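You operate a simulated robot arm through the tools that you are given. There is no shell and no other tool. Be economical: measure what you need, move in short steps, check, and stop when the job is done.

Carry out the task below with a simulated two-armed robot. There is one attempt and no reset: what you move stays moved.

## Task
Take the dish cloth from the table top and hang it over the towel rail.

It is judged by the outcome, as a careful person would: the job done as asked, and still so three seconds after it is handed in. It fails if anything else is knocked over, pushed out of place, dropped, spilled or broken. Flat cloth is picked up by pressing the open fingertips on it (5 to 10 N) and closing them slowly along it; thin cloth reads only 2 to 8 mm in the jaws.

## Robot
Two 7-joint arms with two-finger parallel grippers on one trunk, on a base that drives. Base frame: it is fixed to the floor where the robot stands at the start and does not move with it; the origin is under the middle of the robot, x ahead of it, y to its left, z up; the surface under the hand at the start is at about z = 750. Units: mm, rad, N and s.
The left shoulder is at the start at [70, 163, 1191], the right one opposite. With the tool pointing down near the work surface each hand reaches from about 340 to 860 mm from the robot's upright axis, wherever it stands, measured 20 degrees to its own side. Payload 3.43 kg a hand.
The tool frame of a hand sits at the grasp point between the pads (the TCP): z along the fingers, y along the line on which they close. The tips reach 34 mm beyond it. Largest opening 128 mm; finger width 24, thickness 12; the body of the gripper, 48 by 130 mm, starts 96 mm behind the TCP.
Orientation is told as [roll, pitch, yaw] about the base's x, y, z axes, in that order, counted from this pose: with the fingers straight down and closing along the base's y, the tool's x points along the base's -x, its y along +y and its z along -z.

## Interface
- The arms move only by the tool drive_tool. It takes "left_motion", "right_motion" or both (then of equal length, played together; a hand with none holds still); each is a list of rows, each an object of numbers (a shift or turn left out is 0, a gripper value left out holds the last): "rx", "ry", "rz": the turn, a rotation vector about the tool's x, y, z in degrees; "dx", "dy", "dz": the shift along the tool's x, y, z in mm; "gripper": the closure in counts, from 0 (fully open) to 255 (shut). In form: [{"rx": .., "ry": .., "rz": .., "dx": .., "dy": .., "dz": .., "gripper": ..}, ...]. A call has 1 to 10 rows; each row is the pose to reach, as a shift and turn from the pose commanded when the call began, along the tool's axes at that moment. Rows are played at 5 a second. More than 50 mm and 0.15 rad between two rows, or a gripper value outside its range, and nothing of the call is played. Where a pose cannot be reached the arm comes as near as it can. A force on the tool above 40 N (or 10 N above the force at the start of the call, whichever is more), or a blocked arm, ends the call early, and 0.2 s more pass. Each finger travels about 153 mm/s and halts on what it meets, pressing with about 32 N; the grip force reading is that of the motor and also rises with nothing between the fingers. The clock runs only during rows and for 0.2 s after the last one: add rows that repeat a pose to give the fingers time. It gives the time, the measured TCP pose, the force on the tool (base axes), the opening and the grip force at its end, in the units of the frame above (readings bear some noise), with the torque about the TCP (base axes, N m) and any sound that the robot's microphone picked up.
- Cameras (640 x 400 px; columns grow to the right, rows downward): "scene" is now at [124.3, -33.7, 1404.6]; the picture's right is [-0.41, -0.91, 0.00], its down [-0.65, 0.29, -0.70] and it looks along [0.64, -0.29, -0.71] (base axes); focal length 252 px, centre (320, 200). "left" rides on the left gripper at [76, 11, -160] in its tool frame; the picture's right is [-0.15, 0.99, 0.00], its down [-0.88, -0.13, -0.46] and it looks along [-0.45, -0.07, 0.89] (tool axes); focal length 234 px, centre (320, 200). "right" rides on the right gripper at [76, -11, -160] in its tool frame; the picture's right is [0.15, 0.99, 0.00], its down [-0.88, 0.13, -0.46] and it looks along [-0.45, 0.07, 0.89] (tool axes); focal length 234 px, centre (320, 200). There is no depth. A picture from a camera that has moved, and an enlarged one, comes with that camera's place and axes in the base frame and with its lens.
- grab_frame(camera): a new picture of that camera. It takes no simulated time.
- lift_body(by): slides the trunk up (or, below 0, down) by that many mm; the arms and the scene camera ride with it, the base frame stays. It gives what a move gives, with no picture.
- steer(legs): drives the robot by 1 to 6 legs, each [ahead, left, turn to the left] in mm, mm and rad, along the robot's own axes; the way and the turn of a leg run together, so that a leg with both is an arc; at most 1500 mm and 3.142 rad a leg. The arms and the cameras ride along, it lands a little off, and it stops where it bumps. It gives what a move gives.
- aim_head(pan, tilt): turns the head with the scene camera to pan (to the left, within 1.501 rad either way) and tilt (down, from -0.506 to 1.204), counted from straight ahead of the robot. It gives what a move gives.
- enlarge(camera, box): a new picture of the part [left, top, right, bottom] of that camera's present view, enlarged. It takes no simulated time.
- finish_job(): hands the job in; it is judged then, once.

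Go step by step. Nothing tells you exact positions but the pictures and the camera data: compare them with the known pose of the tool, close in by small moves and look again before you grip or let go. The budget is 120 turns and 88 pictures, counting those below and the enlarged ones. Unless the task says otherwise, let go and move clear before handing in, and close with one line.

The tools are called after "Request:" as name(argument=value, ...) on one line, values as JSON. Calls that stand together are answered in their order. drive_tool: Moves the arms, as the interface text tells. Its arguments: {"type":"object","properties":{"left_motion":{"type":"array","items":{"type":"object","properties":{"rx":{"type":"number"},"ry":{"type":"number"},"rz":{"type":"number"},"dx":{"type":"number"},"dy":{"type":"number"},"dz":{"type":"number"},"gripper":{"type":"number"}}}},"right_motion":{"type":"array","items":{"type":"object","properties":{"rx":{"type":"number"},"ry":{"type":"number"},"rz":{"type":"number"},"dx":{"type":"number"},"dy":{"type":"number"},"dz":{"type":"number"},"gripper":{"type":"number"}}}}},"required":[]} The other tools are called the same way: lift_body (by) slides the trunk up or down; steer (legs) drives the base; aim_head (pan, tilt) turns the head that bears the scene camera; grab_frame (camera) takes a picture; enlarge (camera, box) takes an enlarged picture of a part of a camera's view; finish_job () hands the job in.

At the start:

```text
t: 0.0
left_tcp_pos: [720.4, 31.2, 989.8]
left_ee_rot: [0.001, 0.0, 0.0]
left_ft_force: [-0.2, 0.3, -0.6]
left_ft_torque: [0.02, -0.05, 0.04]
left_gripper_width: 127.6
left_grip_force: 0.0
right_tcp_pos: [322.0, -411.8, 886.7]
right_ee_rot: [0.002, 0.002, 0.0]
right_ft_force: [0.5, 0.1, 0.5]
right_ft_torque: [-0.01, -0.02, -0.01]
right_gripper_width: 127.9
right_grip_force: 0.1
trunk travel left (down, up): [-671.0, 269.0]
robot x, y, heading: [0.4, 3.7, -0.002]
head pan, tilt: [-0.421, 0.789]
```

scene: 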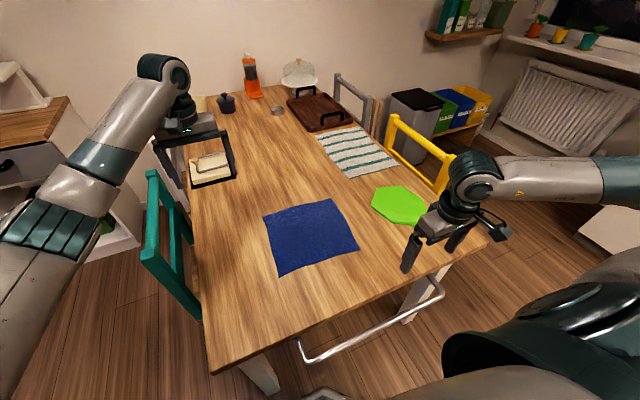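
right: 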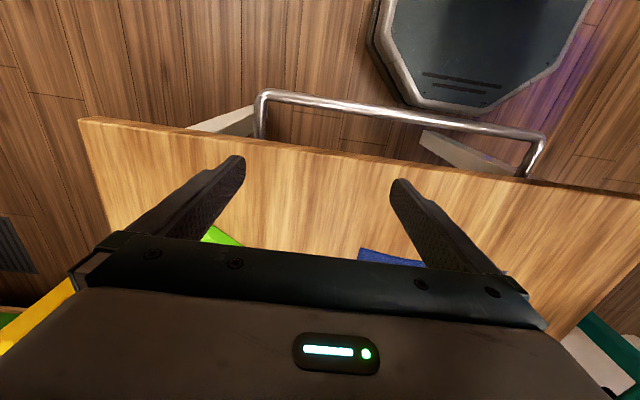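
left: 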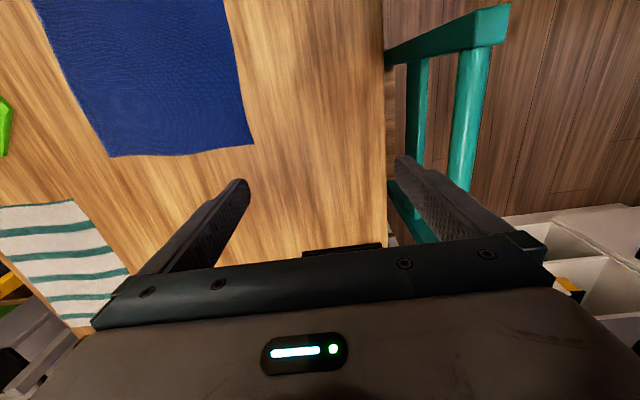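

I see a blue cloth near the front of the table, a striped cloth further back, and a metal rail on the near table edge. I'll look closer to tell which one is the dish cloth and how the rail is built.

Request:
enlarge(camera="scene", box=[240, 100, 460, 280])

Request:
aim_head(pan=-0.42, tilt=1.15)

Request:
grab_frame(camera="scene")

```text
2.22 times, centred on (350, 190) of scene
camera zoom: at [124.3, -33.7, 1404.6], right [-0.41, -0.91, 0.0], down [-0.65, 0.29, -0.7], along [0.64, -0.29, -0.71], focal length 559 px, centre (253, 222)
```

zoom: 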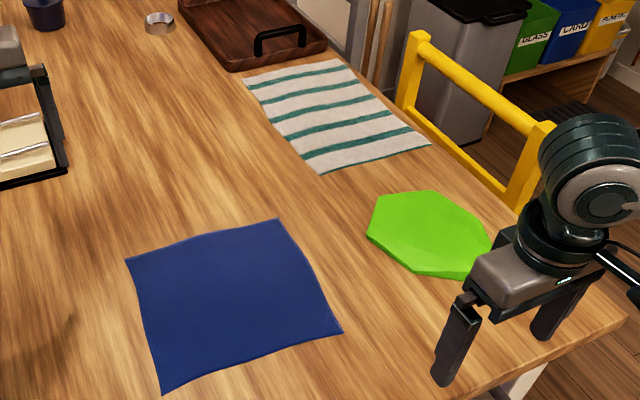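

```text
t: 0.8
left_tcp_pos: [721.1, 32.4, 990.3]
left_ee_rot: [-0.001, 0.001, 0.0]
left_ft_force: [0.3, 0.1, 0.0]
left_ft_torque: [0.03, 0.03, -0.03]
left_gripper_width: 128.0
left_grip_force: 0.0
right_tcp_pos: [320.3, -412.1, 886.2]
right_ee_rot: [0.002, 0.004, 0.0]
right_ft_force: [-0.1, 0.2, -0.6]
right_ft_torque: [0.02, 0.0, 0.01]
right_gripper_width: 128.0
right_grip_force: 0.1
trunk travel left (down, up): [-671.0, 269.0]
robot x, y, heading: [-0.5, -1.4, -0.001]
head pan, tilt: [-0.421, 1.15]
```

```text
83 pictures are left
camera scene: at [104.6, -24.9, 1379.0], right [-0.41, -0.91, 0.0], down [-0.83, 0.37, -0.41], along [0.37, -0.17, -0.91], focal length 252 px, centre (320, 200)
```

scene: 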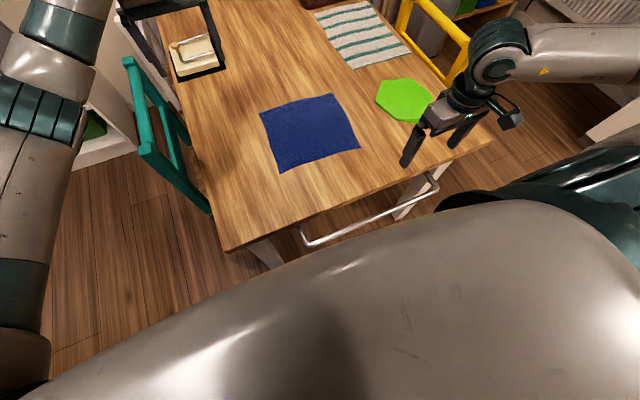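

The rail runs along y from about -500 to -60 at about x=278, z=680, some 50 mm out from the table edge (x≈330). Two candidate cloths lie on the table, so I'll look at both close up.

Request:
enlarge(camera="scene", box=[300, 0, 420, 75])

Request:
enlarge(camera="scene", box=[250, 85, 370, 180])

Request:
enlarge(camera="left", box=[0, 0, 260, 330])

Request:
enlarge(camera="scene", box=[280, 160, 460, 260])

```text
5.33 times, centred on (360, 38) of scene
camera zoom: at [104.6, -24.9, 1379.0], right [-0.41, -0.91, 0.0], down [-0.83, 0.37, -0.41], along [0.37, -0.17, -0.91], focal length 1342 px, centre (107, 1067)
```

zoom: 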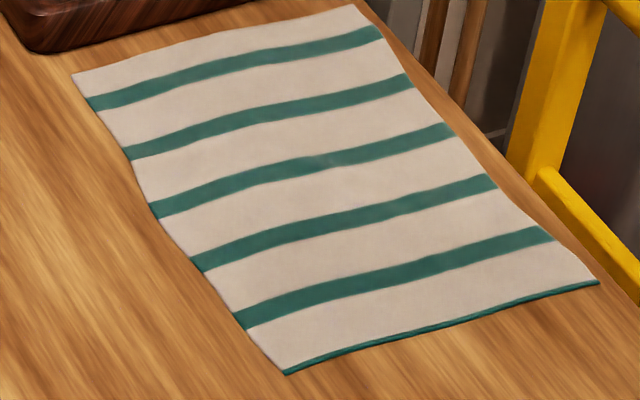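

```text
4.21 times, centred on (310, 132) of scene
camera zoom: at [104.6, -24.9, 1379.0], right [-0.41, -0.91, 0.0], down [-0.83, 0.37, -0.41], along [0.37, -0.17, -0.91], focal length 1060 px, centre (362, 484)
```

zoom: 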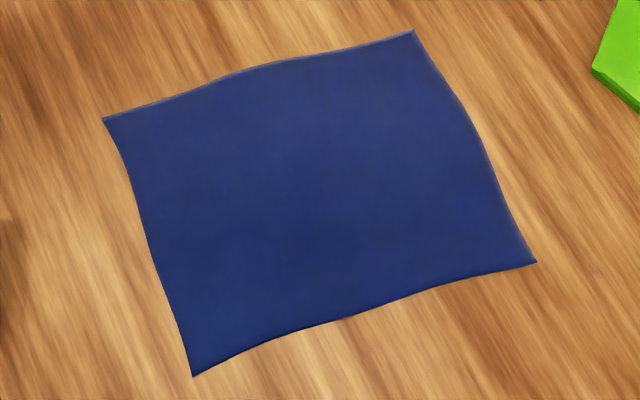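

```text
1.21 times, centred on (130, 165) of left
camera zoom: at [644.9, 42.6, 1150.7], right [0.15, 0.99, 0.0], down [0.88, -0.13, 0.45], along [0.45, -0.07, -0.89], focal length 284 px, centre (550, 242)
```

zoom: 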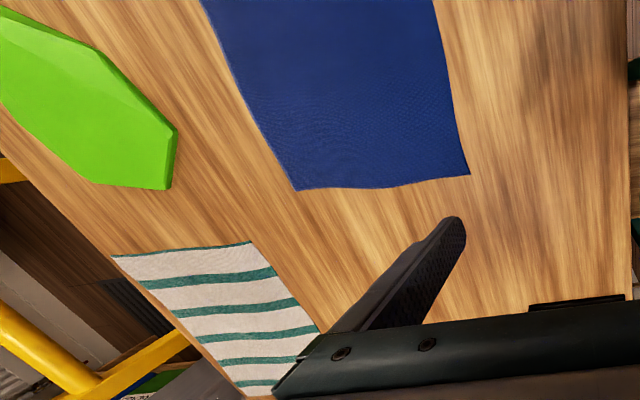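

```text
3.56 times, centred on (370, 210) of scene
camera zoom: at [104.6, -24.9, 1379.0], right [-0.41, -0.91, 0.0], down [-0.83, 0.37, -0.41], along [0.37, -0.17, -0.91], focal length 895 px, centre (142, 164)
```

zoom: 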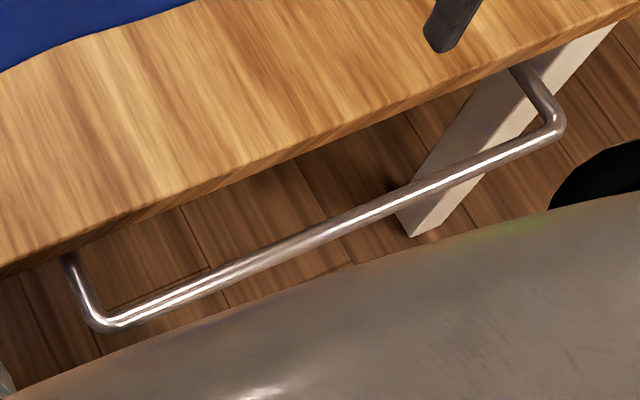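

I take the blue 25 cm square (corners about [737,-94], [704,-349], [469,-322], [489,-74]) as the dish cloth; the larger striped one is a tea towel. I'll pinch its far edge with both hands closing along x, then let it hang into the gap behind the rail and fold it over toward me. First I'll bring both hands above the far edge, turning them.

Request:
drive_tool(left_motion=[{"rz": 8, "dx": 2.7, "dy": -17.4, "dz": 8}, {"rz": 16, "dx": 5.4, "dy": -34.8, "dz": 16}, {"rz": 24, "dx": 8.1, "dy": -52.2, "dz": 24}, {"rz": 32, "dx": 10.8, "dy": -69.6, "dz": 32}, {"rz": 40, "dx": 13.5, "dy": -87, "dz": 40}, {"rz": 48, "dx": 16.2, "dy": -104, "dz": 48}, {"rz": 56, "dx": 18.9, "dy": -122, "dz": 56}, {"rz": 64, "dx": 21.6, "dy": -139, "dz": 64}, {"rz": 72, "dx": 24.3, "dy": -157, "dz": 72}, {"rz": 80, "dx": 27, "dy": -174, "dz": 80}], right_motion=[{"rz": -8, "dx": -35, "dy": 11}, {"rz": -16, "dx": -70, "dy": 22}, {"rz": -24, "dx": -105, "dy": 33}, {"rz": -32, "dx": -140, "dy": 44}, {"rz": -40, "dx": -175, "dy": 55}, {"rz": -48, "dx": -210, "dy": 66}, {"rz": -56, "dx": -245, "dy": 77}, {"rz": -64, "dx": -280, "dy": 88}, {"rz": -72, "dx": -315, "dy": 99}, {"rz": -80, "dx": -350, "dy": 110}])

Request:
aim_head(pan=-0.3, tilt=0.9)

Request:
grab_frame(camera="scene")

```text
t: 3.0
left_tcp_pos: [694.7, -144.8, 908.4]
left_ee_rot: [-0.002, 0.002, -1.397]
left_ft_force: [-0.1, 0.3, -0.3]
left_ft_torque: [0.07, -0.02, 0.03]
left_gripper_width: 127.9
left_grip_force: 0.0
right_tcp_pos: [502.2, -217.9, 856.7]
right_ee_rot: [-0.04, 0.007, 1.265]
right_ft_force: [0.8, 0.2, -0.5]
right_ft_torque: [0.03, 0.0, -0.01]
right_gripper_width: 128.1
right_grip_force: 0.0
right hand out of reach, approached as far as the arm can: row 6, 7, 8, 9, 10
trunk travel left (down, up): [-671.0, 269.0]
robot x, y, heading: [4.5, -1.9, -0.0]
head pan, tilt: [-0.421, 1.15]
```

```text
t: 3.8
left_tcp_pos: [694.0, -144.2, 909.4]
left_ee_rot: [0.001, 0.0, -1.397]
left_ft_force: [0.3, -0.7, -0.6]
left_ft_torque: [0.01, 0.0, -0.04]
left_gripper_width: 127.8
left_grip_force: 0.1
right_tcp_pos: [501.2, -216.4, 860.7]
right_ee_rot: [-0.041, 0.009, 1.262]
right_ft_force: [-0.4, 0.6, 1.5]
right_ft_torque: [-0.02, -0.01, -0.01]
right_gripper_width: 128.1
right_grip_force: 0.1
trunk travel left (down, up): [-671.0, 269.0]
robot x, y, heading: [0.1, -1.5, -0.001]
head pan, tilt: [-0.3, 0.901]
```

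```text
78 pictures are left
camera scene: at [122.1, -22.9, 1395.8], right [-0.3, -0.96, 0.0], down [-0.75, 0.23, -0.62], along [0.59, -0.18, -0.78], focal length 252 px, centre (320, 200)
```

scene: 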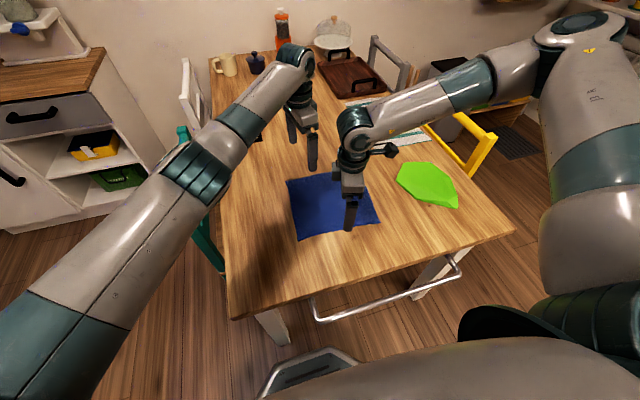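

The right arm stopped short at [501,-216]; I'll retry moving it toward its place from there, keeping its present turn.

Request:
drive_tool(right_motion=[{"dx": 5, "dy": -38, "dz": -6}, {"dx": 11, "dy": -76, "dz": -12}, {"dx": 16, "dy": -114, "dz": -18}, {"dx": 22, "dy": -153, "dz": -24}, {"dx": 27, "dy": -191, "dz": -30}, {"dx": 27, "dy": -191, "dz": -30}])

Request:
grab_frame(camera="scene")

```text
t: 5.2
left_tcp_pos: [694.5, -142.7, 909.5]
left_ee_rot: [0.002, 0.0, -1.397]
left_ft_force: [-0.9, -0.4, 0.4]
left_ft_torque: [-0.01, -0.03, 0.01]
left_gripper_width: 128.2
left_grip_force: 0.1
right_tcp_pos: [508.9, -222.7, 859.8]
right_ee_rot: [-0.04, 0.01, 1.263]
right_ft_force: [0.4, -1.6, 0.0]
right_ft_torque: [0.03, 0.04, 0.01]
right_gripper_width: 128.2
right_grip_force: 0.1
right hand out of reach, approached as far as the arm can: row 1, 2, 3, 4, 5, 6
trunk travel left (down, up): [-671.0, 269.0]
robot x, y, heading: [0.2, 0.3, 0.0]
head pan, tilt: [-0.3, 0.901]
```

```text
77 pictures are left
camera scene: at [122.3, -22.7, 1395.9], right [-0.3, -0.96, 0.0], down [-0.75, 0.23, -0.62], along [0.59, -0.18, -0.78], focal length 252 px, centre (320, 200)
```

scene: 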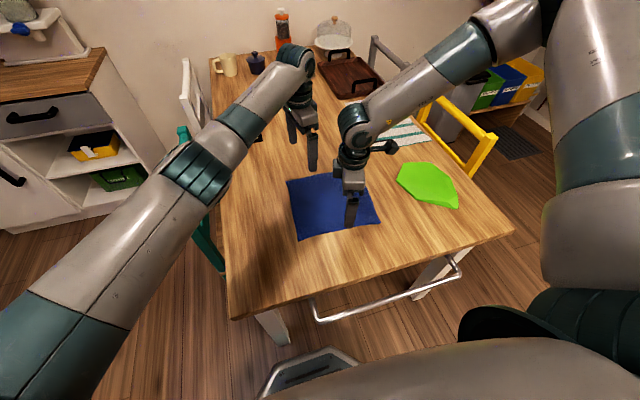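

The right elbow has swung forward because that turn direction hits a wrist limit. I'll unwind the right hand and turn it the other way instead.

Request:
drive_tool(right_motion=[{"rz": 8, "dx": 11, "dz": -3}, {"rz": 16, "dx": 22, "dz": -6}, {"rz": 24, "dx": 33, "dz": -9}, {"rz": 32, "dx": 44, "dz": -12}, {"rz": 40, "dx": 55, "dz": -15}, {"rz": 48, "dx": 66, "dz": -18}, {"rz": 56, "dx": 77, "dz": -21}, {"rz": 64, "dx": 88, "dz": -24}, {"rz": 72, "dx": 100, "dz": -27}, {"rz": 80, "dx": 111, "dz": -30}])

Request:
grab_frame(camera="scene")

```text
t: 7.4
left_tcp_pos: [694.0, -144.0, 909.2]
left_ee_rot: [-0.003, 0.0, -1.395]
left_ft_force: [0.6, -0.6, -0.5]
left_ft_torque: [0.0, -0.01, 0.04]
left_gripper_width: 127.9
left_grip_force: 0.0
right_tcp_pos: [473.5, -322.7, 898.8]
right_ee_rot: [-0.017, -0.039, -0.136]
right_ft_force: [0.8, 0.2, 0.1]
right_ft_torque: [-0.01, 0.0, 0.0]
right_gripper_width: 127.9
right_grip_force: 0.0
trunk travel left (down, up): [-671.0, 269.0]
robot x, y, heading: [-3.2, -0.7, 0.004]
head pan, tilt: [-0.3, 0.901]
```

```text
76 pictures are left
camera scene: at [122.0, -23.4, 1395.9], right [-0.3, -0.96, 0.0], down [-0.75, 0.23, -0.62], along [0.59, -0.18, -0.78], focal length 252 px, centre (320, 200)
```

scene: 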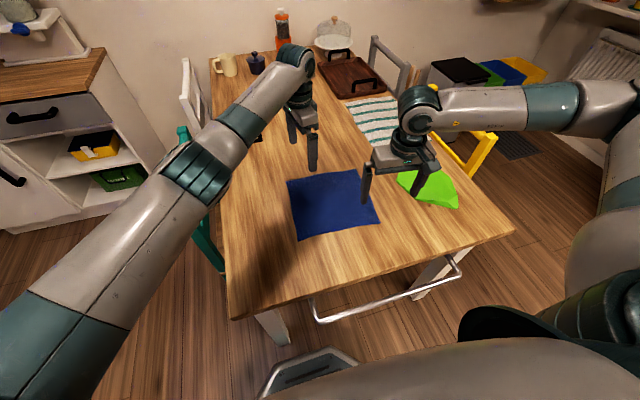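

Unwinding worked. Now I turn the right hand on to yaw about -93° while moving it to above the far-right part of the cloth.

Request:
drive_tool(right_motion=[{"rz": 8.5, "dx": -20, "dy": 5}, {"rz": 17, "dx": -40, "dy": 10}, {"rz": 25.5, "dx": -60, "dy": 15}, {"rz": 34, "dx": -80, "dy": 20}, {"rz": 42.5, "dx": -100, "dy": 25}, {"rz": 51, "dx": -120, "dy": 30}, {"rz": 59.5, "dx": -140, "dy": 35}, {"rz": 68, "dx": -160, "dy": 40}, {"rz": 76.5, "dx": -180, "dy": 45}, {"rz": 85, "dx": -195, "dy": 50}])

Request:
grab_frame(camera="scene")

Request:
grab_frame(camera="right")

Request:
grab_frame(camera="left")

```text
t: 9.6
left_tcp_pos: [694.2, -143.5, 909.4]
left_ee_rot: [-0.002, 0.0, -1.397]
left_ft_force: [-0.6, -0.1, -0.4]
left_ft_torque: [0.01, 0.03, 0.02]
left_gripper_width: 127.9
left_grip_force: 0.0
right_tcp_pos: [673.1, -299.4, 905.4]
right_ee_rot: [0.035, -0.022, -1.62]
right_ft_force: [-0.2, 0.7, 1.1]
right_ft_torque: [-0.01, -0.02, 0.01]
right_gripper_width: 127.8
right_grip_force: 0.1
trunk travel left (down, up): [-671.0, 269.0]
robot x, y, heading: [6.3, 2.0, -0.0]
head pan, tilt: [-0.3, 0.901]
```

```text
75 pictures are left
camera scene: at [122.9, -22.6, 1395.8], right [-0.3, -0.96, 0.0], down [-0.75, 0.23, -0.62], along [0.59, -0.18, -0.78], focal length 252 px, centre (320, 200)
```

scene: 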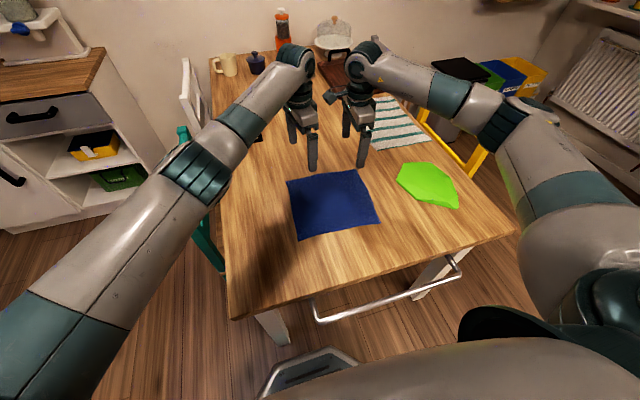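

```text
74 pictures are left
camera right: at [660.2, -218.8, 1063.3], right [0.99, 0.1, 0.03], down [0.07, -0.88, 0.48], along [0.07, -0.47, -0.88], focal length 234 px, centre (320, 200)
```

right: 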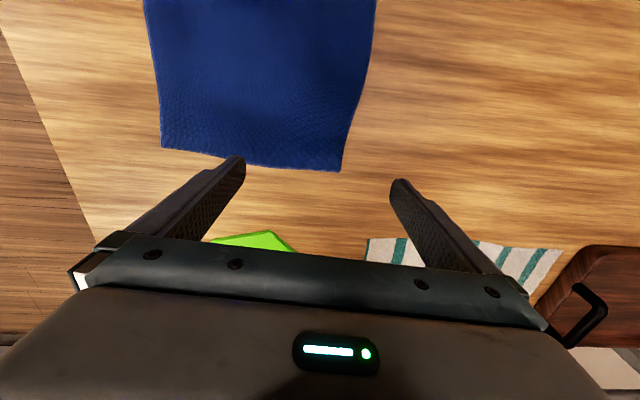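

```text
73 pictures are left
camera left: at [692.1, -67.1, 1069.9], right [1.0, 0.03, 0.0], down [0.02, -0.89, 0.46], along [0.01, -0.46, -0.89], focal length 234 px, centre (320, 200)
```

left: 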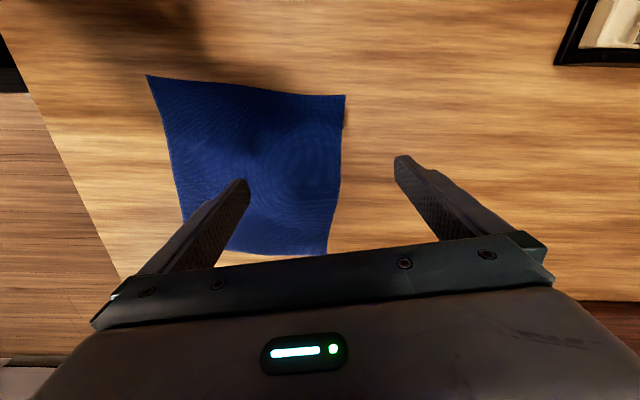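

The cloth's far edge runs from about [726,-86] to [712,-339]. I'll set both hands 40 mm inside it at y=-130 and y=-295, square to the cloth with jaws about 50 mm open, tips ~30 mm above the table.

Request:
drive_tool(left_motion=[{"rz": 5, "dx": 4, "dy": -2, "dz": 24, "gripper": 100}, {"rz": 10, "dx": 8, "dy": -4, "dz": 48, "gripper": 155}, {"rz": 13.5, "dx": 12, "dy": -6, "dz": 72, "gripper": 155}, {"rz": 13.5, "dx": 15.2, "dy": -8.5, "dz": 94, "gripper": 155}], right_motion=[{"rx": 0.7, "ry": 0.4, "dx": 1.5, "dz": 22, "gripper": 100}, {"rx": 1.4, "ry": 0.8, "dx": 3, "dz": 45, "gripper": 155}, {"rx": 2, "ry": 1.26, "dx": 4, "dz": 67, "gripper": 155}, {"rx": 2, "ry": 1.26, "dx": 4, "dz": 90, "gripper": 155}])

Request:
grab_frame(camera="right")

Request:
grab_frame(camera="left")

```text
t: 10.6
left_tcp_pos: [682.3, -129.2, 816.7]
left_ee_rot: [-0.002, -0.002, -1.634]
left_ft_force: [1.0, -0.1, -0.1]
left_ft_torque: [0.0, 0.01, -0.01]
left_gripper_width: 50.2
left_grip_force: 0.1
right_tcp_pos: [678.3, -295.3, 814.2]
right_ee_rot: [0.0, 0.002, -1.619]
right_ft_force: [0.2, -0.7, 0.2]
right_ft_torque: [0.01, -0.02, 0.02]
right_gripper_width: 50.3
right_grip_force: 0.0
trunk travel left (down, up): [-671.0, 269.0]
robot x, y, heading: [2.6, 3.0, -0.0]
head pan, tilt: [-0.3, 0.901]
```

```text
72 pictures are left
camera right: at [670.7, -219.8, 974.9], right [0.99, 0.1, 0.0], down [0.09, -0.89, 0.45], along [0.05, -0.45, -0.89], focal length 234 px, centre (320, 200)
```

right: 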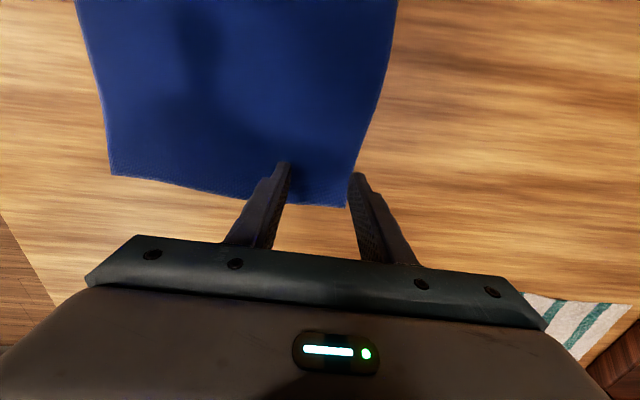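

```text
71 pictures are left
camera left: at [699.1, -54.7, 977.1], right [0.98, -0.21, 0.0], down [-0.18, -0.87, 0.46], along [-0.1, -0.45, -0.89], focal length 234 px, centre (320, 200)
```

left: 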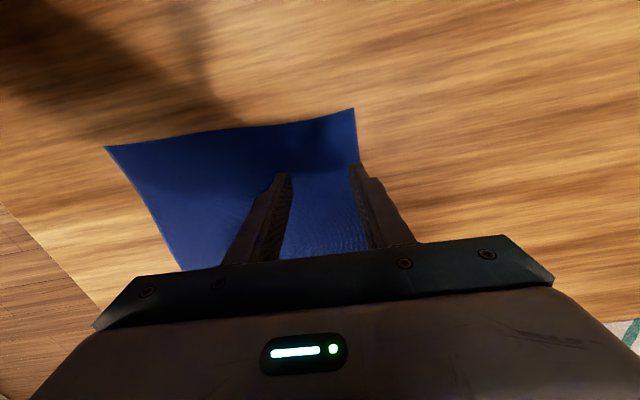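

Fingers are close to the far edge; I shift both about 10 mm inward and go down to just above the cloth.

Request:
drive_tool(left_motion=[{"dy": -8, "dz": 12}, {"dy": -8, "dz": 25}, {"dy": -8, "dz": 28}], right_motion=[{"dy": -12, "dz": 12}, {"dy": -12, "dz": 23}, {"dy": -12, "dz": 26}])

```text
t: 11.4
left_tcp_pos: [675.0, -128.6, 789.6]
left_ee_rot: [-0.001, 0.0, -1.632]
left_ft_force: [-0.6, -0.5, -0.6]
left_ft_torque: [-0.02, 0.02, -0.04]
left_gripper_width: 50.4
left_grip_force: 0.1
right_tcp_pos: [664.8, -294.7, 788.4]
right_ee_rot: [0.0, 0.003, -1.618]
right_ft_force: [0.1, 0.4, 0.9]
right_ft_torque: [-0.02, 0.01, 0.05]
right_gripper_width: 50.1
right_grip_force: 0.1
trunk travel left (down, up): [-671.0, 269.0]
robot x, y, heading: [3.8, 1.3, 0.005]
head pan, tilt: [-0.3, 0.901]
```

Tips are at about z=755 with no contact yet; I'll go down in small steps watching the force.

Request:
drive_tool(left_motion=[{"dz": 1.5}, {"dz": 3}], right_motion=[{"dz": 1.5}, {"dz": 3}])

```text
t: 12.0
left_tcp_pos: [674.3, -129.5, 785.4]
left_ee_rot: [0.0, -0.002, -1.631]
left_ft_force: [1.2, 0.8, 1.7]
left_ft_torque: [-0.04, -0.07, 0.01]
left_gripper_width: 50.6
left_grip_force: 0.1
right_tcp_pos: [666.3, -295.7, 786.6]
right_ee_rot: [0.004, 0.002, -1.618]
right_ft_force: [-1.0, -0.2, 0.0]
right_ft_torque: [0.02, 0.0, -0.01]
right_gripper_width: 50.2
right_grip_force: 0.0
trunk travel left (down, up): [-671.0, 269.0]
robot x, y, heading: [0.5, -1.8, -0.0]
head pan, tilt: [-0.3, 0.901]
```

Request:
drive_tool(left_motion=[{"dz": 0.7}, {"dz": 1.3}, {"dz": 1.3}], right_motion=[{"dz": 1}, {"dz": 2}, {"dz": 2}])

```text
t: 12.8
left_tcp_pos: [673.9, -129.0, 786.0]
left_ee_rot: [0.001, 0.0, -1.633]
left_ft_force: [1.8, 0.3, 9.8]
left_ft_torque: [0.01, -0.25, 0.03]
left_gripper_width: 50.6
left_grip_force: 0.1
right_tcp_pos: [664.7, -295.0, 786.0]
right_ee_rot: [0.002, 0.003, -1.618]
right_ft_force: [0.9, 0.2, 4.2]
right_ft_torque: [0.0, -0.04, 0.01]
right_gripper_width: 50.1
right_grip_force: 0.4
trunk travel left (down, up): [-671.0, 269.0]
robot x, y, heading: [-1.0, 2.1, -0.002]
head pan, tilt: [-0.3, 0.901]
```

Both tips press on the cloth (9.8 N and 4.2 N). I press the right slightly more and close both slowly.

Request:
drive_tool(left_motion=[{"dz": -0.2, "gripper": 160}, {"dz": -0.2, "gripper": 168}, {"dz": -0.2, "gripper": 176}, {"dz": -0.2, "gripper": 184}, {"dz": -0.2, "gripper": 192}, {"dz": -0.2, "gripper": 200}, {"dz": -0.2, "gripper": 208}, {"dz": -0.2, "gripper": 216}, {"dz": -0.2, "gripper": 224}, {"dz": -0.2, "gripper": 232}], right_motion=[{"dz": 0.7, "gripper": 160}, {"dz": 0.7, "gripper": 168}, {"dz": 0.7, "gripper": 176}, {"dz": 0.7, "gripper": 184}, {"dz": 0.7, "gripper": 192}, {"dz": 0.7, "gripper": 200}, {"dz": 0.7, "gripper": 208}, {"dz": 0.7, "gripper": 216}, {"dz": 0.7, "gripper": 224}, {"dz": 0.7, "gripper": 232}])

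Request:
grab_frame(camera="right")

Request:
grab_frame(camera="left")

```text
t: 15.0
left_tcp_pos: [673.7, -128.1, 785.5]
left_ee_rot: [0.003, 0.002, -1.633]
left_ft_force: [-1.9, -3.1, 7.3]
left_ft_torque: [-0.12, -0.03, -0.04]
left_gripper_width: 11.4
left_grip_force: 0.0
right_tcp_pos: [663.3, -295.0, 784.7]
right_ee_rot: [0.004, 0.001, -1.617]
right_ft_force: [-0.1, 3.4, 10.8]
right_ft_torque: [0.1, -0.06, -0.01]
right_gripper_width: 11.2
right_grip_force: 0.1
trunk travel left (down, up): [-671.0, 269.0]
robot x, y, heading: [-1.9, 0.9, 0.003]
head pan, tilt: [-0.3, 0.901]
```

```text
70 pictures are left
camera right: at [655.6, -219.5, 945.8], right [0.99, 0.1, 0.0], down [0.09, -0.89, 0.45], along [0.05, -0.45, -0.89], focal length 234 px, centre (320, 200)
```

right: 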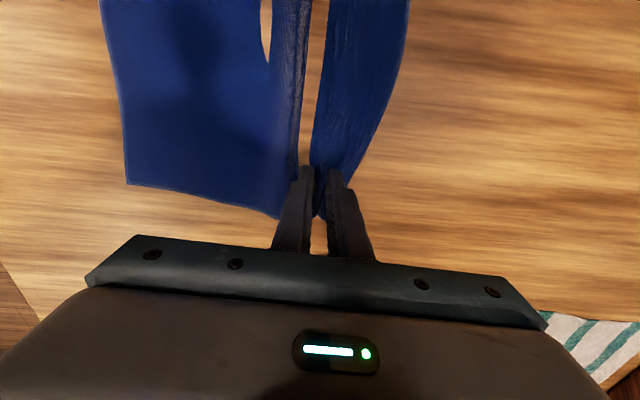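

```text
69 pictures are left
camera left: at [688.5, -53.5, 946.1], right [0.98, -0.21, 0.0], down [-0.18, -0.87, 0.46], along [-0.09, -0.45, -0.89], focal length 234 px, centre (320, 200)
```

left: 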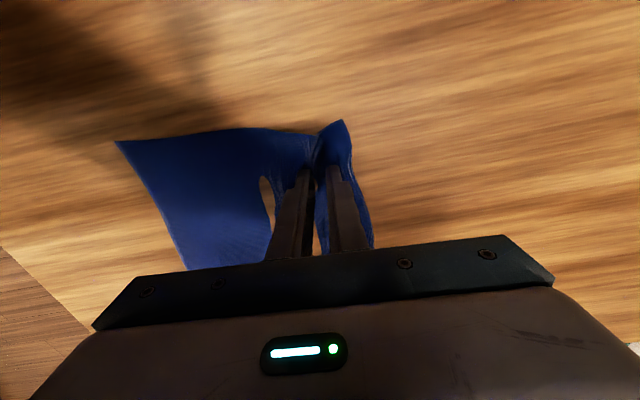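

The cloth is ruckling up between the jaws on both sides. I close fully and hold.

Request:
drive_tool(left_motion=[{"gripper": 238}, {"gripper": 244}, {"gripper": 250}, {"gripper": 255}, {"gripper": 255}, {"gripper": 255}], right_motion=[{"gripper": 238}, {"gripper": 244}, {"gripper": 250}, {"gripper": 255}, {"gripper": 255}, {"gripper": 255}])

```text
t: 16.4
left_tcp_pos: [673.4, -128.2, 785.2]
left_ee_rot: [0.002, 0.001, -1.632]
left_ft_force: [1.1, -6.4, 6.8]
left_ft_torque: [-0.19, -0.12, 0.02]
left_gripper_width: 2.3
left_grip_force: 32.3
right_tcp_pos: [663.9, -295.4, 785.8]
right_ee_rot: [0.005, 0.001, -1.618]
right_ft_force: [0.1, 5.6, 12.9]
right_ft_torque: [0.14, -0.1, 0.0]
right_gripper_width: 2.2
right_grip_force: 31.8
trunk travel left (down, up): [-671.0, 269.0]
robot x, y, heading: [-1.0, 0.1, -0.001]
head pan, tilt: [-0.3, 0.901]
```

Openings of 2.3 and 2.2 mm with grip force suggest cloth is held. I lift both 40 mm to check.

Request:
drive_tool(left_motion=[{"dz": -10}, {"dz": -20}, {"dz": -30}, {"dz": -45}, {"dz": -60}], right_motion=[{"dz": -10}, {"dz": -20}, {"dz": -30}, {"dz": -45}, {"dz": -60}])

Request:
grab_frame(camera="right")

Request:
grab_frame(camera="scene")

```text
t: 17.6
left_tcp_pos: [674.2, -128.3, 844.8]
left_ee_rot: [0.001, 0.0, -1.631]
left_ft_force: [-0.1, -3.3, 0.6]
left_ft_torque: [-0.09, -0.05, 0.01]
left_gripper_width: 2.1
left_grip_force: 32.1
right_tcp_pos: [665.6, -297.3, 842.5]
right_ee_rot: [0.002, 0.001, -1.618]
right_ft_force: [-0.1, 3.0, 0.7]
right_ft_torque: [0.11, -0.03, -0.03]
right_gripper_width: 2.3
right_grip_force: 31.6
trunk travel left (down, up): [-671.0, 269.0]
robot x, y, heading: [-2.1, 2.3, -0.007]
head pan, tilt: [-0.3, 0.901]
```

```text
68 pictures are left
camera right: at [657.3, -221.4, 1003.4], right [0.99, 0.1, 0.0], down [0.09, -0.89, 0.45], along [0.05, -0.45, -0.89], focal length 234 px, centre (320, 200)
```

right: 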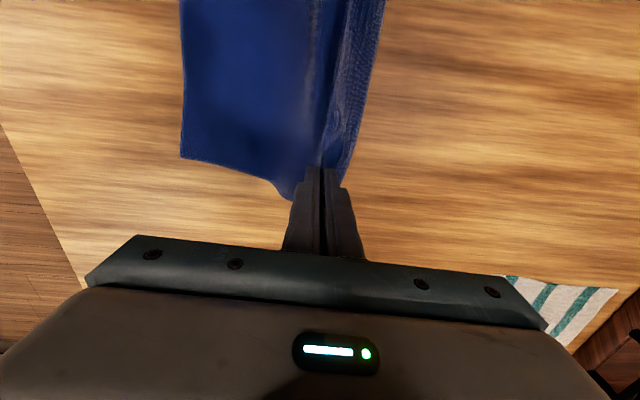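

```text
67 pictures are left
camera scene: at [122.1, -22.7, 1395.8], right [-0.3, -0.96, 0.0], down [-0.75, 0.23, -0.62], along [0.59, -0.18, -0.78], focal length 252 px, centre (320, 200)
```

scene: 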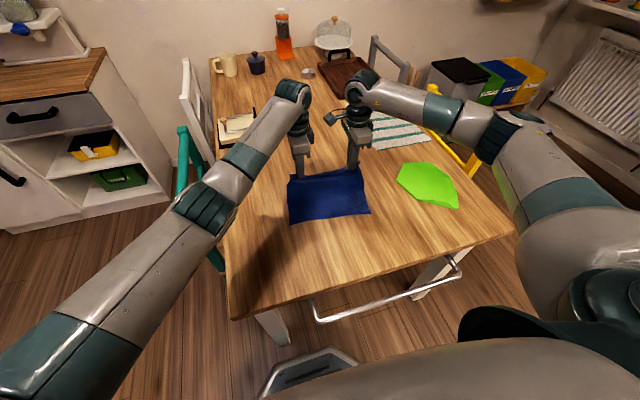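

The cloth is held by both hands. I lift it well clear of the table, and look left and right-behind for room before backing up.

Request:
drive_tool(left_motion=[{"dz": -30, "dx": -1}, {"dz": -60, "dx": -2}, {"dz": -90, "dx": -3}, {"dz": -120, "dx": -3}, {"dz": -155, "dx": -3}], right_motion=[{"dz": -30, "dx": 1}, {"dz": -60, "dx": 2}, {"dz": -90, "dx": 3}, {"dz": -120, "dx": 3}, {"dz": -157, "dx": 3}])

Request:
grab_frame(camera="scene")

Request:
aim_head(pan=1.5, tilt=0.6)

Request:
grab_frame(camera="scene")

Request:
aim_head(pan=-1.5, tilt=0.6)

Request:
grab_frame(camera="scene")

```text
t: 18.8
left_tcp_pos: [672.5, -131.3, 997.8]
left_ee_rot: [-0.001, 0.001, -1.631]
left_ft_force: [0.0, -0.1, 1.1]
left_ft_torque: [-0.02, -0.08, 0.01]
left_gripper_width: 2.4
left_grip_force: 32.1
right_tcp_pos: [666.2, -292.1, 1001.9]
right_ee_rot: [0.003, 0.001, -1.619]
right_ft_force: [0.1, 0.1, -0.5]
right_ft_torque: [-0.03, 0.01, 0.01]
right_gripper_width: 2.1
right_grip_force: 31.4
trunk travel left (down, up): [-671.0, 269.0]
robot x, y, heading: [-1.1, -3.1, -0.004]
head pan, tilt: [-0.3, 0.901]
```

```text
66 pictures are left
camera scene: at [121.3, -22.1, 1395.8], right [-0.3, -0.96, 0.0], down [-0.75, 0.23, -0.62], along [0.59, -0.18, -0.78], focal length 252 px, centre (320, 200)
```

scene: 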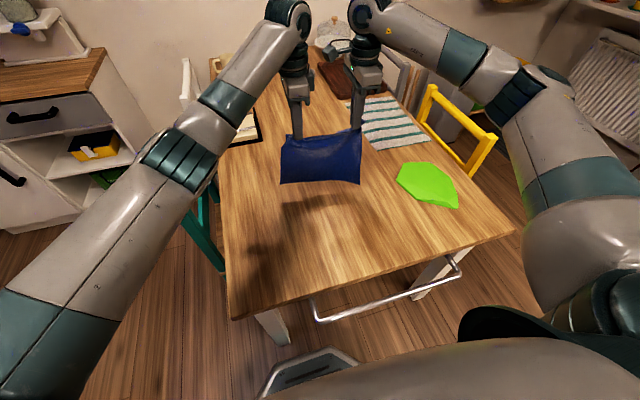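

```text
t: 20.6
left_tcp_pos: [674.7, -131.5, 996.4]
left_ee_rot: [-0.002, 0.001, -1.632]
left_ft_force: [0.4, -0.1, -0.4]
left_ft_torque: [-0.01, 0.03, 0.03]
left_gripper_width: 2.6
left_grip_force: 31.8
right_tcp_pos: [669.4, -294.0, 1000.2]
right_ee_rot: [0.0, 0.002, -1.618]
right_ft_force: [-0.5, 0.2, -0.6]
right_ft_torque: [0.03, -0.03, 0.0]
right_gripper_width: 2.3
right_grip_force: 32.1
trunk travel left (down, up): [-671.0, 269.0]
robot x, y, heading: [-0.8, -2.0, 0.003]
head pan, tilt: [1.499, 0.6]
```

```text
65 pictures are left
camera scene: at [56.8, 87.6, 1420.7], right [1.0, -0.07, 0.0], down [-0.04, -0.56, -0.83], along [0.06, 0.82, -0.56], focal length 252 px, centre (320, 200)
```

scene: 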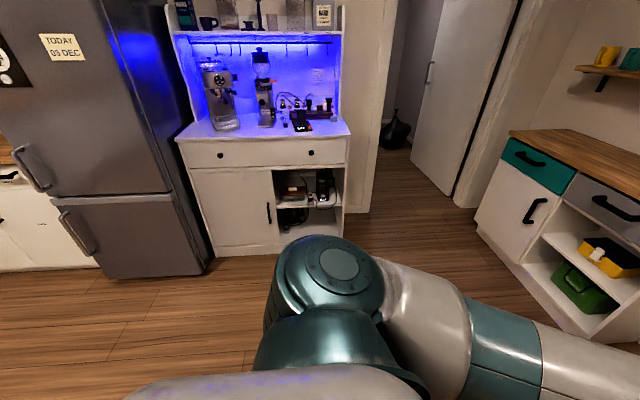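

```text
t: 23.2
left_tcp_pos: [675.0, -131.6, 996.4]
left_ee_rot: [0.0, 0.0, -1.632]
left_ft_force: [0.4, -0.8, -0.4]
left_ft_torque: [-0.02, 0.0, 0.06]
left_gripper_width: 2.4
left_grip_force: 32.2
right_tcp_pos: [668.1, -292.3, 1000.1]
right_ee_rot: [0.001, 0.002, -1.617]
right_ft_force: [-0.4, 0.0, 0.2]
right_ft_torque: [-0.01, -0.02, -0.01]
right_gripper_width: 2.3
right_grip_force: 32.0
trunk travel left (down, up): [-671.0, 269.0]
robot x, y, heading: [0.1, 2.9, -0.002]
head pan, tilt: [-1.499, 0.6]
```

```text
64 pictures are left
camera scene: at [56.7, -88.7, 1420.6], right [-1.0, -0.07, 0.0], down [-0.04, 0.56, -0.82], along [0.06, -0.82, -0.57], focal length 252 px, centre (320, 200)
```

scene: 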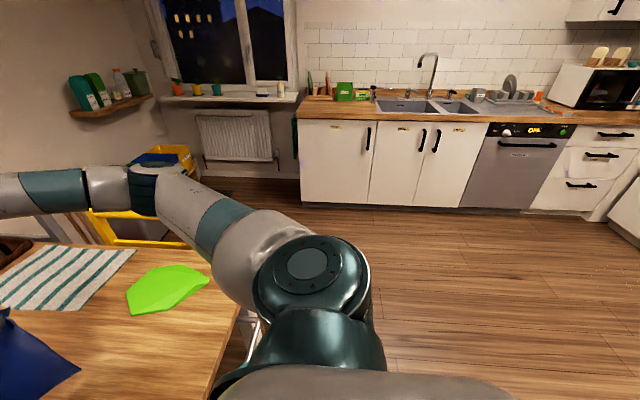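

There's ample floor behind. I'll check the dark item by the kitchen counter quickly, and back up 300 mm with the cloth held high, then view the rail.

Request:
enlarge(camera="scene", box=[180, 70, 380, 200])

Request:
steer(legs=[[-300, 0, 0]])

Request:
aim_head(pan=-0.35, tilt=0.9)

Request:
grab_frame(camera="scene")

Request:
grab_frame(camera="right")

Request:
grab_frame(camera="left")

```text
3.08 times, centred on (280, 135) of scene
camera zoom: at [56.7, -88.7, 1420.6], right [-1.0, -0.07, 0.0], down [-0.04, 0.56, -0.82], along [0.06, -0.82, -0.57], focal length 774 px, centre (443, 400)
```

zoom: 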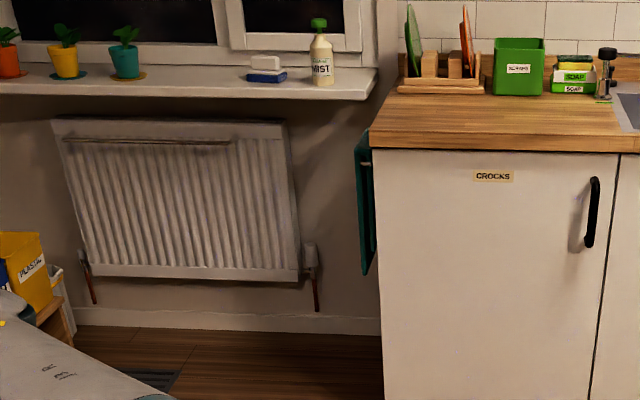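

```text
t: 25.3
left_tcp_pos: [369.0, -132.2, 997.4]
left_ee_rot: [-0.001, 0.0, -1.634]
left_ft_force: [0.3, -1.0, -0.4]
left_ft_torque: [-0.02, -0.05, 0.0]
left_gripper_width: 2.4
left_grip_force: 32.0
right_tcp_pos: [361.9, -294.1, 999.9]
right_ee_rot: [-0.001, 0.002, -1.62]
right_ft_force: [-0.2, 0.0, -0.3]
right_ft_torque: [0.0, -0.02, 0.01]
right_gripper_width: 2.2
right_grip_force: 32.2
trunk travel left (down, up): [-671.0, 269.0]
robot x, y, heading: [-304.4, -2.2, -0.002]
head pan, tilt: [-1.499, 0.6]
```

```text
t: 26.6
left_tcp_pos: [370.0, -132.6, 996.2]
left_ee_rot: [-0.002, 0.0, -1.633]
left_ft_force: [0.0, -0.7, -0.7]
left_ft_torque: [-0.02, -0.02, 0.04]
left_gripper_width: 2.4
left_grip_force: 31.4
right_tcp_pos: [363.1, -294.1, 999.9]
right_ee_rot: [0.001, 0.001, -1.619]
right_ft_force: [0.7, 0.4, -0.2]
right_ft_torque: [0.01, -0.01, 0.0]
right_gripper_width: 2.1
right_grip_force: 32.1
trunk travel left (down, up): [-671.0, 269.0]
robot x, y, heading: [-305.4, -1.0, -0.004]
head pan, tilt: [-0.351, 0.901]
```

```text
62 pictures are left
camera scene: at [-183.1, -26.5, 1395.8], right [-0.35, -0.94, 0.0], down [-0.74, 0.27, -0.62], along [0.58, -0.22, -0.78], focal length 252 px, centre (320, 200)
```

scene: 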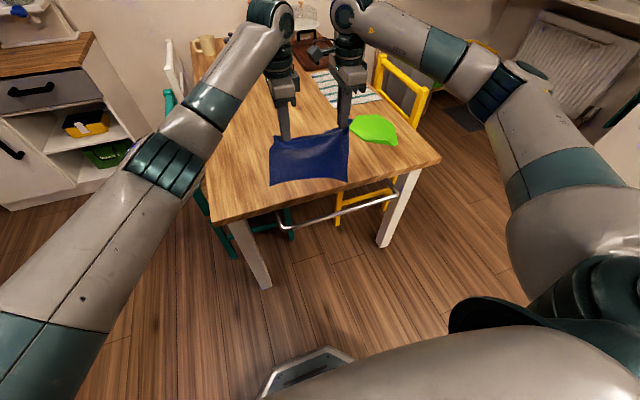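

```text
61 pictures are left
camera right: at [355.0, -218.7, 1160.7], right [1.0, 0.1, 0.0], down [0.09, -0.89, 0.45], along [0.05, -0.45, -0.89], focal length 234 px, centre (320, 200)
```

right: 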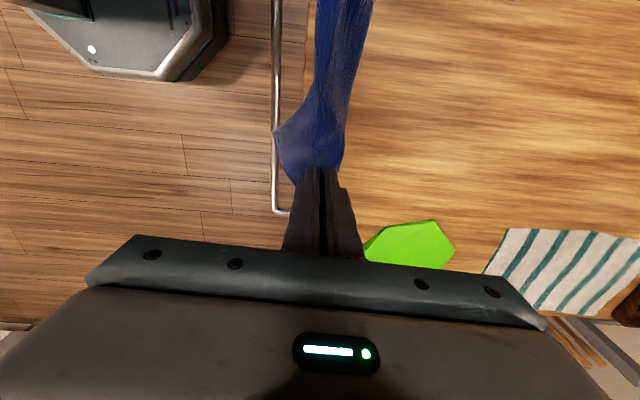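

```text
60 pictures are left
camera left: at [385.9, -57.7, 1156.9], right [0.98, -0.21, 0.0], down [-0.19, -0.87, 0.46], along [-0.1, -0.45, -0.89], focal length 234 px, centre (320, 200)
```

left: 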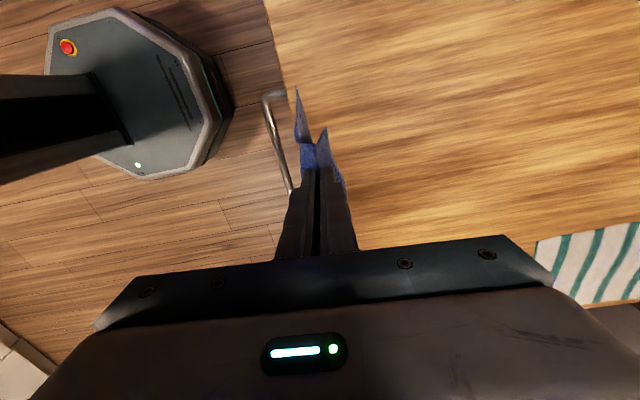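

The hands hold the cloth above the table edge, and I can see the rail between. I want a better fix on the rail height before lowering.

Request:
enlarge(camera="scene", box=[260, 165, 420, 265])

Request:
enlarge(camera="right", box=[220, 0, 380, 220])

Request:
enlarge(camera="left", box=[220, 60, 380, 220])

```text
4.00 times, centred on (340, 215) of scene
camera zoom: at [-183.1, -26.5, 1395.8], right [-0.35, -0.94, 0.0], down [-0.74, 0.27, -0.62], along [0.58, -0.22, -0.78], focal length 1006 px, centre (240, 140)
```

zoom: 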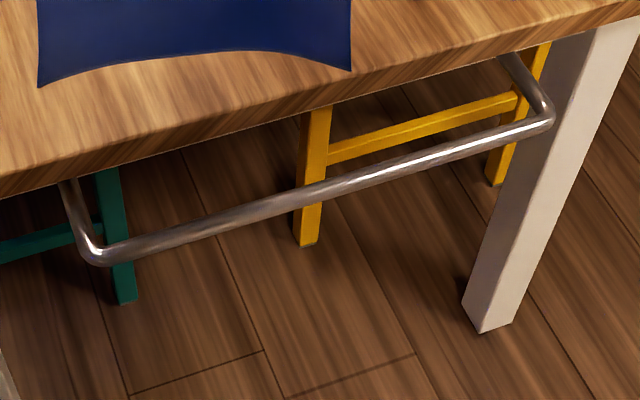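

```text
1.82 times, centred on (300, 110) of right
camera zoom: at [355.0, -218.7, 1160.7], right [1.0, 0.1, 0.0], down [0.09, -0.89, 0.45], along [0.05, -0.45, -0.89], focal length 426 px, centre (356, 364)
```

zoom: 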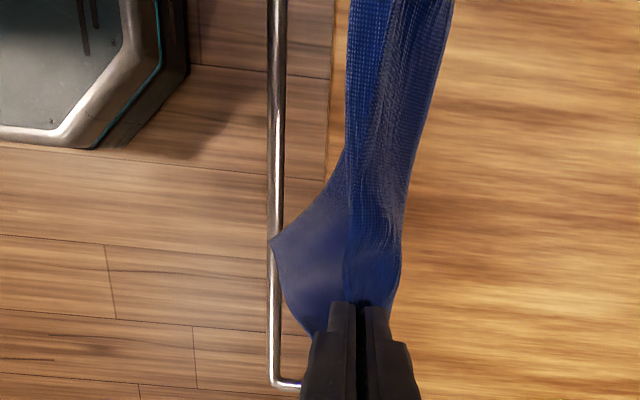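

```text
2.50 times, centred on (300, 140) of left
camera zoom: at [385.9, -57.7, 1156.9], right [0.98, -0.21, 0.0], down [-0.19, -0.87, 0.46], along [-0.1, -0.45, -0.89], focal length 585 px, centre (370, 350)
```

zoom: 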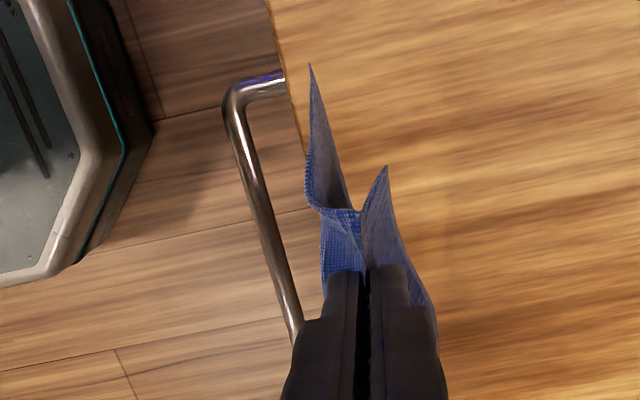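

The bar's centre is near x=279, z=677 (about 17 mm thick), with a 45 mm gap to the table edge. The hem curls unevenly, so I'll lay it on the table again and drag it toward me: the cloth will trail over the edge and bar, and the hem will drop into the gap when I lower the hands in front of the rail.

Request:
drive_tool(left_motion=[{"dx": 2.5, "dy": 38, "dz": 20}, {"dx": 5, "dy": 76, "dz": 40}, {"dx": 7.5, "dy": 114, "dz": 70}, {"dx": 9.7, "dy": 155, "dz": 100}, {"dx": 9.7, "dy": 155, "dz": 130}], right_motion=[{"dx": 2, "dy": 40, "dz": 21}, {"dx": 4, "dy": 80, "dz": 42}, {"dx": 6, "dy": 120, "dz": 72}, {"dx": 8, "dy": 162, "dz": 103}, {"dx": 8, "dy": 162, "dz": 134}])

Request:
grab_frame(camera="scene")

```text
refused: row 4 steps farther than a row can; nothing moved
```

```text
56 pictures are left
camera scene: at [-183.1, -26.5, 1395.8], right [-0.35, -0.94, 0.0], down [-0.74, 0.27, -0.62], along [0.58, -0.22, -0.78], focal length 252 px, centre (320, 200)
```

scene: 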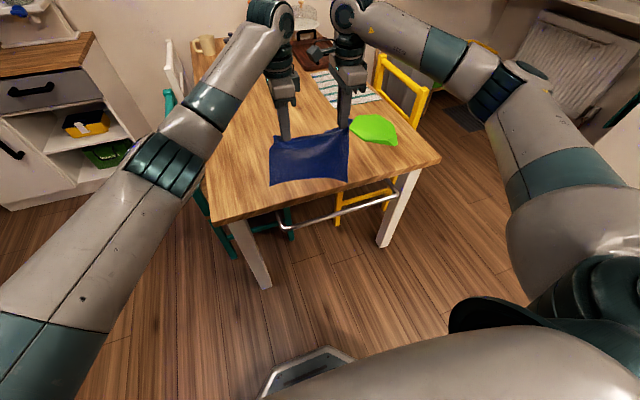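

The row steps were slightly too large, so nothing moved; I'll repeat the move with smaller rows.

Request:
drive_tool(left_motion=[{"dx": 2, "dy": 31, "dz": 20}, {"dx": 4, "dy": 62, "dz": 40}, {"dx": 6, "dy": 93, "dz": 60}, {"dx": 8, "dy": 124, "dz": 80}, {"dx": 9.7, "dy": 155, "dz": 100}, {"dx": 9.7, "dy": 155, "dz": 130}], right_motion=[{"dx": 2, "dy": 32, "dz": 20}, {"dx": 4, "dy": 64, "dz": 40}, {"dx": 5, "dy": 96, "dz": 62}, {"dx": 6, "dy": 130, "dz": 83}, {"dx": 8, "dy": 162, "dz": 103}, {"dx": 8, "dy": 162, "dz": 134}])

Request:
grab_frame(camera="scene")

```text
t: 27.9
left_tcp_pos: [457.6, -100.3, 926.7]
left_ee_rot: [0.007, -0.018, -1.646]
left_ft_force: [6.3, -17.8, -3.5]
left_ft_torque: [-0.64, -0.27, -0.02]
left_gripper_width: 2.3
left_grip_force: 32.2
left hand out of reach, approached as far as the arm can: row 3, 4, 5, 6
right_tcp_pos: [523.9, -269.9, 894.7]
right_ee_rot: [0.003, 0.021, -1.588]
right_ft_force: [-6.4, 16.4, 2.9]
right_ft_torque: [0.7, 0.26, 0.07]
right_gripper_width: 2.4
right_grip_force: 32.7
trunk travel left (down, up): [-671.0, 269.0]
robot x, y, heading: [-302.4, -2.4, -0.0]
head pan, tilt: [-0.351, 0.901]
stopped in row 6 (left hand): the force on the tool passed its limit at 49 N (the readings are from after the stop); the commanded pose is now the measured one
```

```text
55 pictures are left
camera scene: at [-182.8, -25.2, 1395.9], right [-0.34, -0.94, 0.0], down [-0.74, 0.27, -0.62], along [0.58, -0.21, -0.78], focal length 252 px, centre (320, 200)
```

scene: 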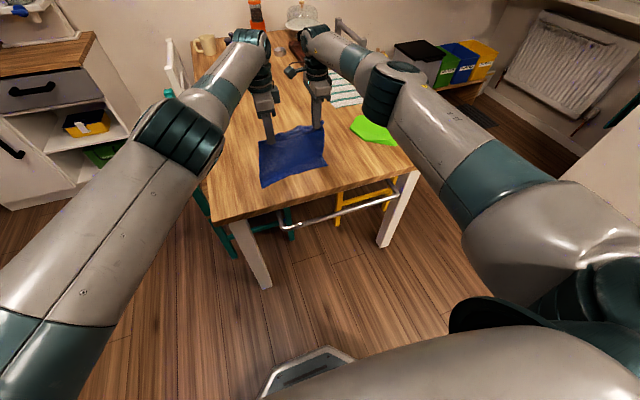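

The left arm ran out of reach while the right went on, tensing the cloth a little. I bring the hands back level, about 160 mm apart at x≈443, to relieve it.

Request:
drive_tool(left_motion=[{"dx": -15, "dy": -2}, {"dx": -33, "dy": -6, "dz": 8, "rx": 0.2, "ry": 0.5}, {"dx": -33, "dy": -12.6, "dz": 15, "rx": 0.4, "ry": 1, "rz": -0.7}, {"dx": -33, "dy": -12.6, "dz": 30, "rx": 0.4, "ry": 1, "rz": -0.7}], right_motion=[{"dx": -2, "dy": -25}, {"dx": -10, "dy": -50, "rz": 1}, {"dx": -18, "dy": -70, "ry": -0.6, "rz": 1.8}, {"dx": -24.4, "dy": -80.6, "ry": -1.2, "rz": 1.8}])

Request:
grab_frame(camera="scene")

Request:
grab_frame(camera="left")

```text
t: 28.9
left_tcp_pos: [437.4, -127.3, 896.1]
left_ee_rot: [-0.003, 0.004, -1.63]
left_ft_force: [0.3, -1.3, -0.1]
left_ft_torque: [0.0, 0.02, -0.01]
left_gripper_width: 1.9
left_grip_force: 32.7
left hand out of reach, approached as far as the arm can: row 1, 2, 3, 4
right_tcp_pos: [443.2, -299.3, 893.8]
right_ee_rot: [0.0, -0.005, -1.628]
right_ft_force: [0.2, 1.5, 0.4]
right_ft_torque: [0.04, -0.02, -0.01]
right_gripper_width: 2.4
right_grip_force: 31.8
trunk travel left (down, up): [-671.0, 269.0]
robot x, y, heading: [-303.4, -0.6, -0.001]
head pan, tilt: [-0.351, 0.901]
```

```text
54 pictures are left
camera scene: at [-183.1, -27.0, 1395.8], right [-0.35, -0.94, 0.0], down [-0.74, 0.27, -0.62], along [0.58, -0.21, -0.78], focal length 252 px, centre (320, 200)
```

scene: 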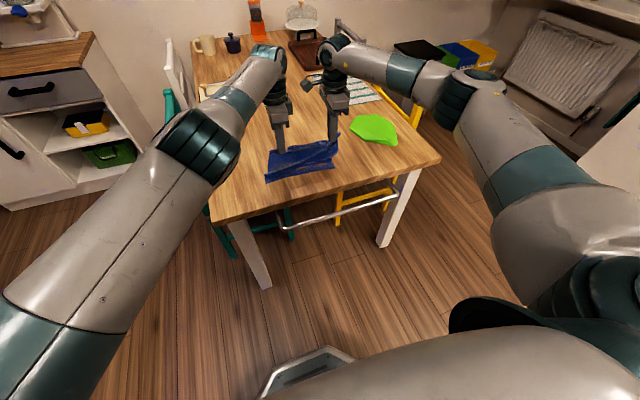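

```text
53 pictures are left
camera left: at [453.7, -52.1, 1057.7], right [0.98, -0.21, 0.0], down [-0.18, -0.87, 0.45], along [-0.09, -0.44, -0.89], focal length 234 px, centre (320, 200)
```

left: 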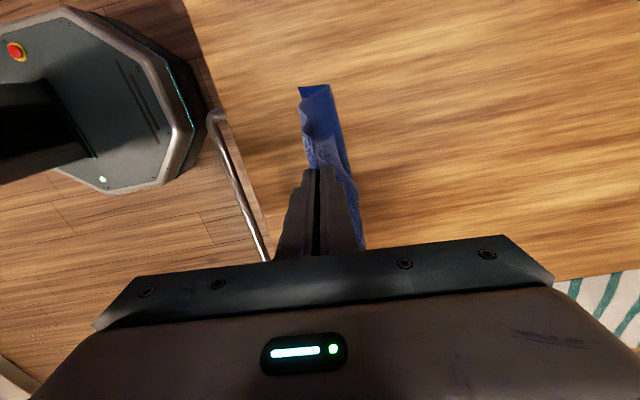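

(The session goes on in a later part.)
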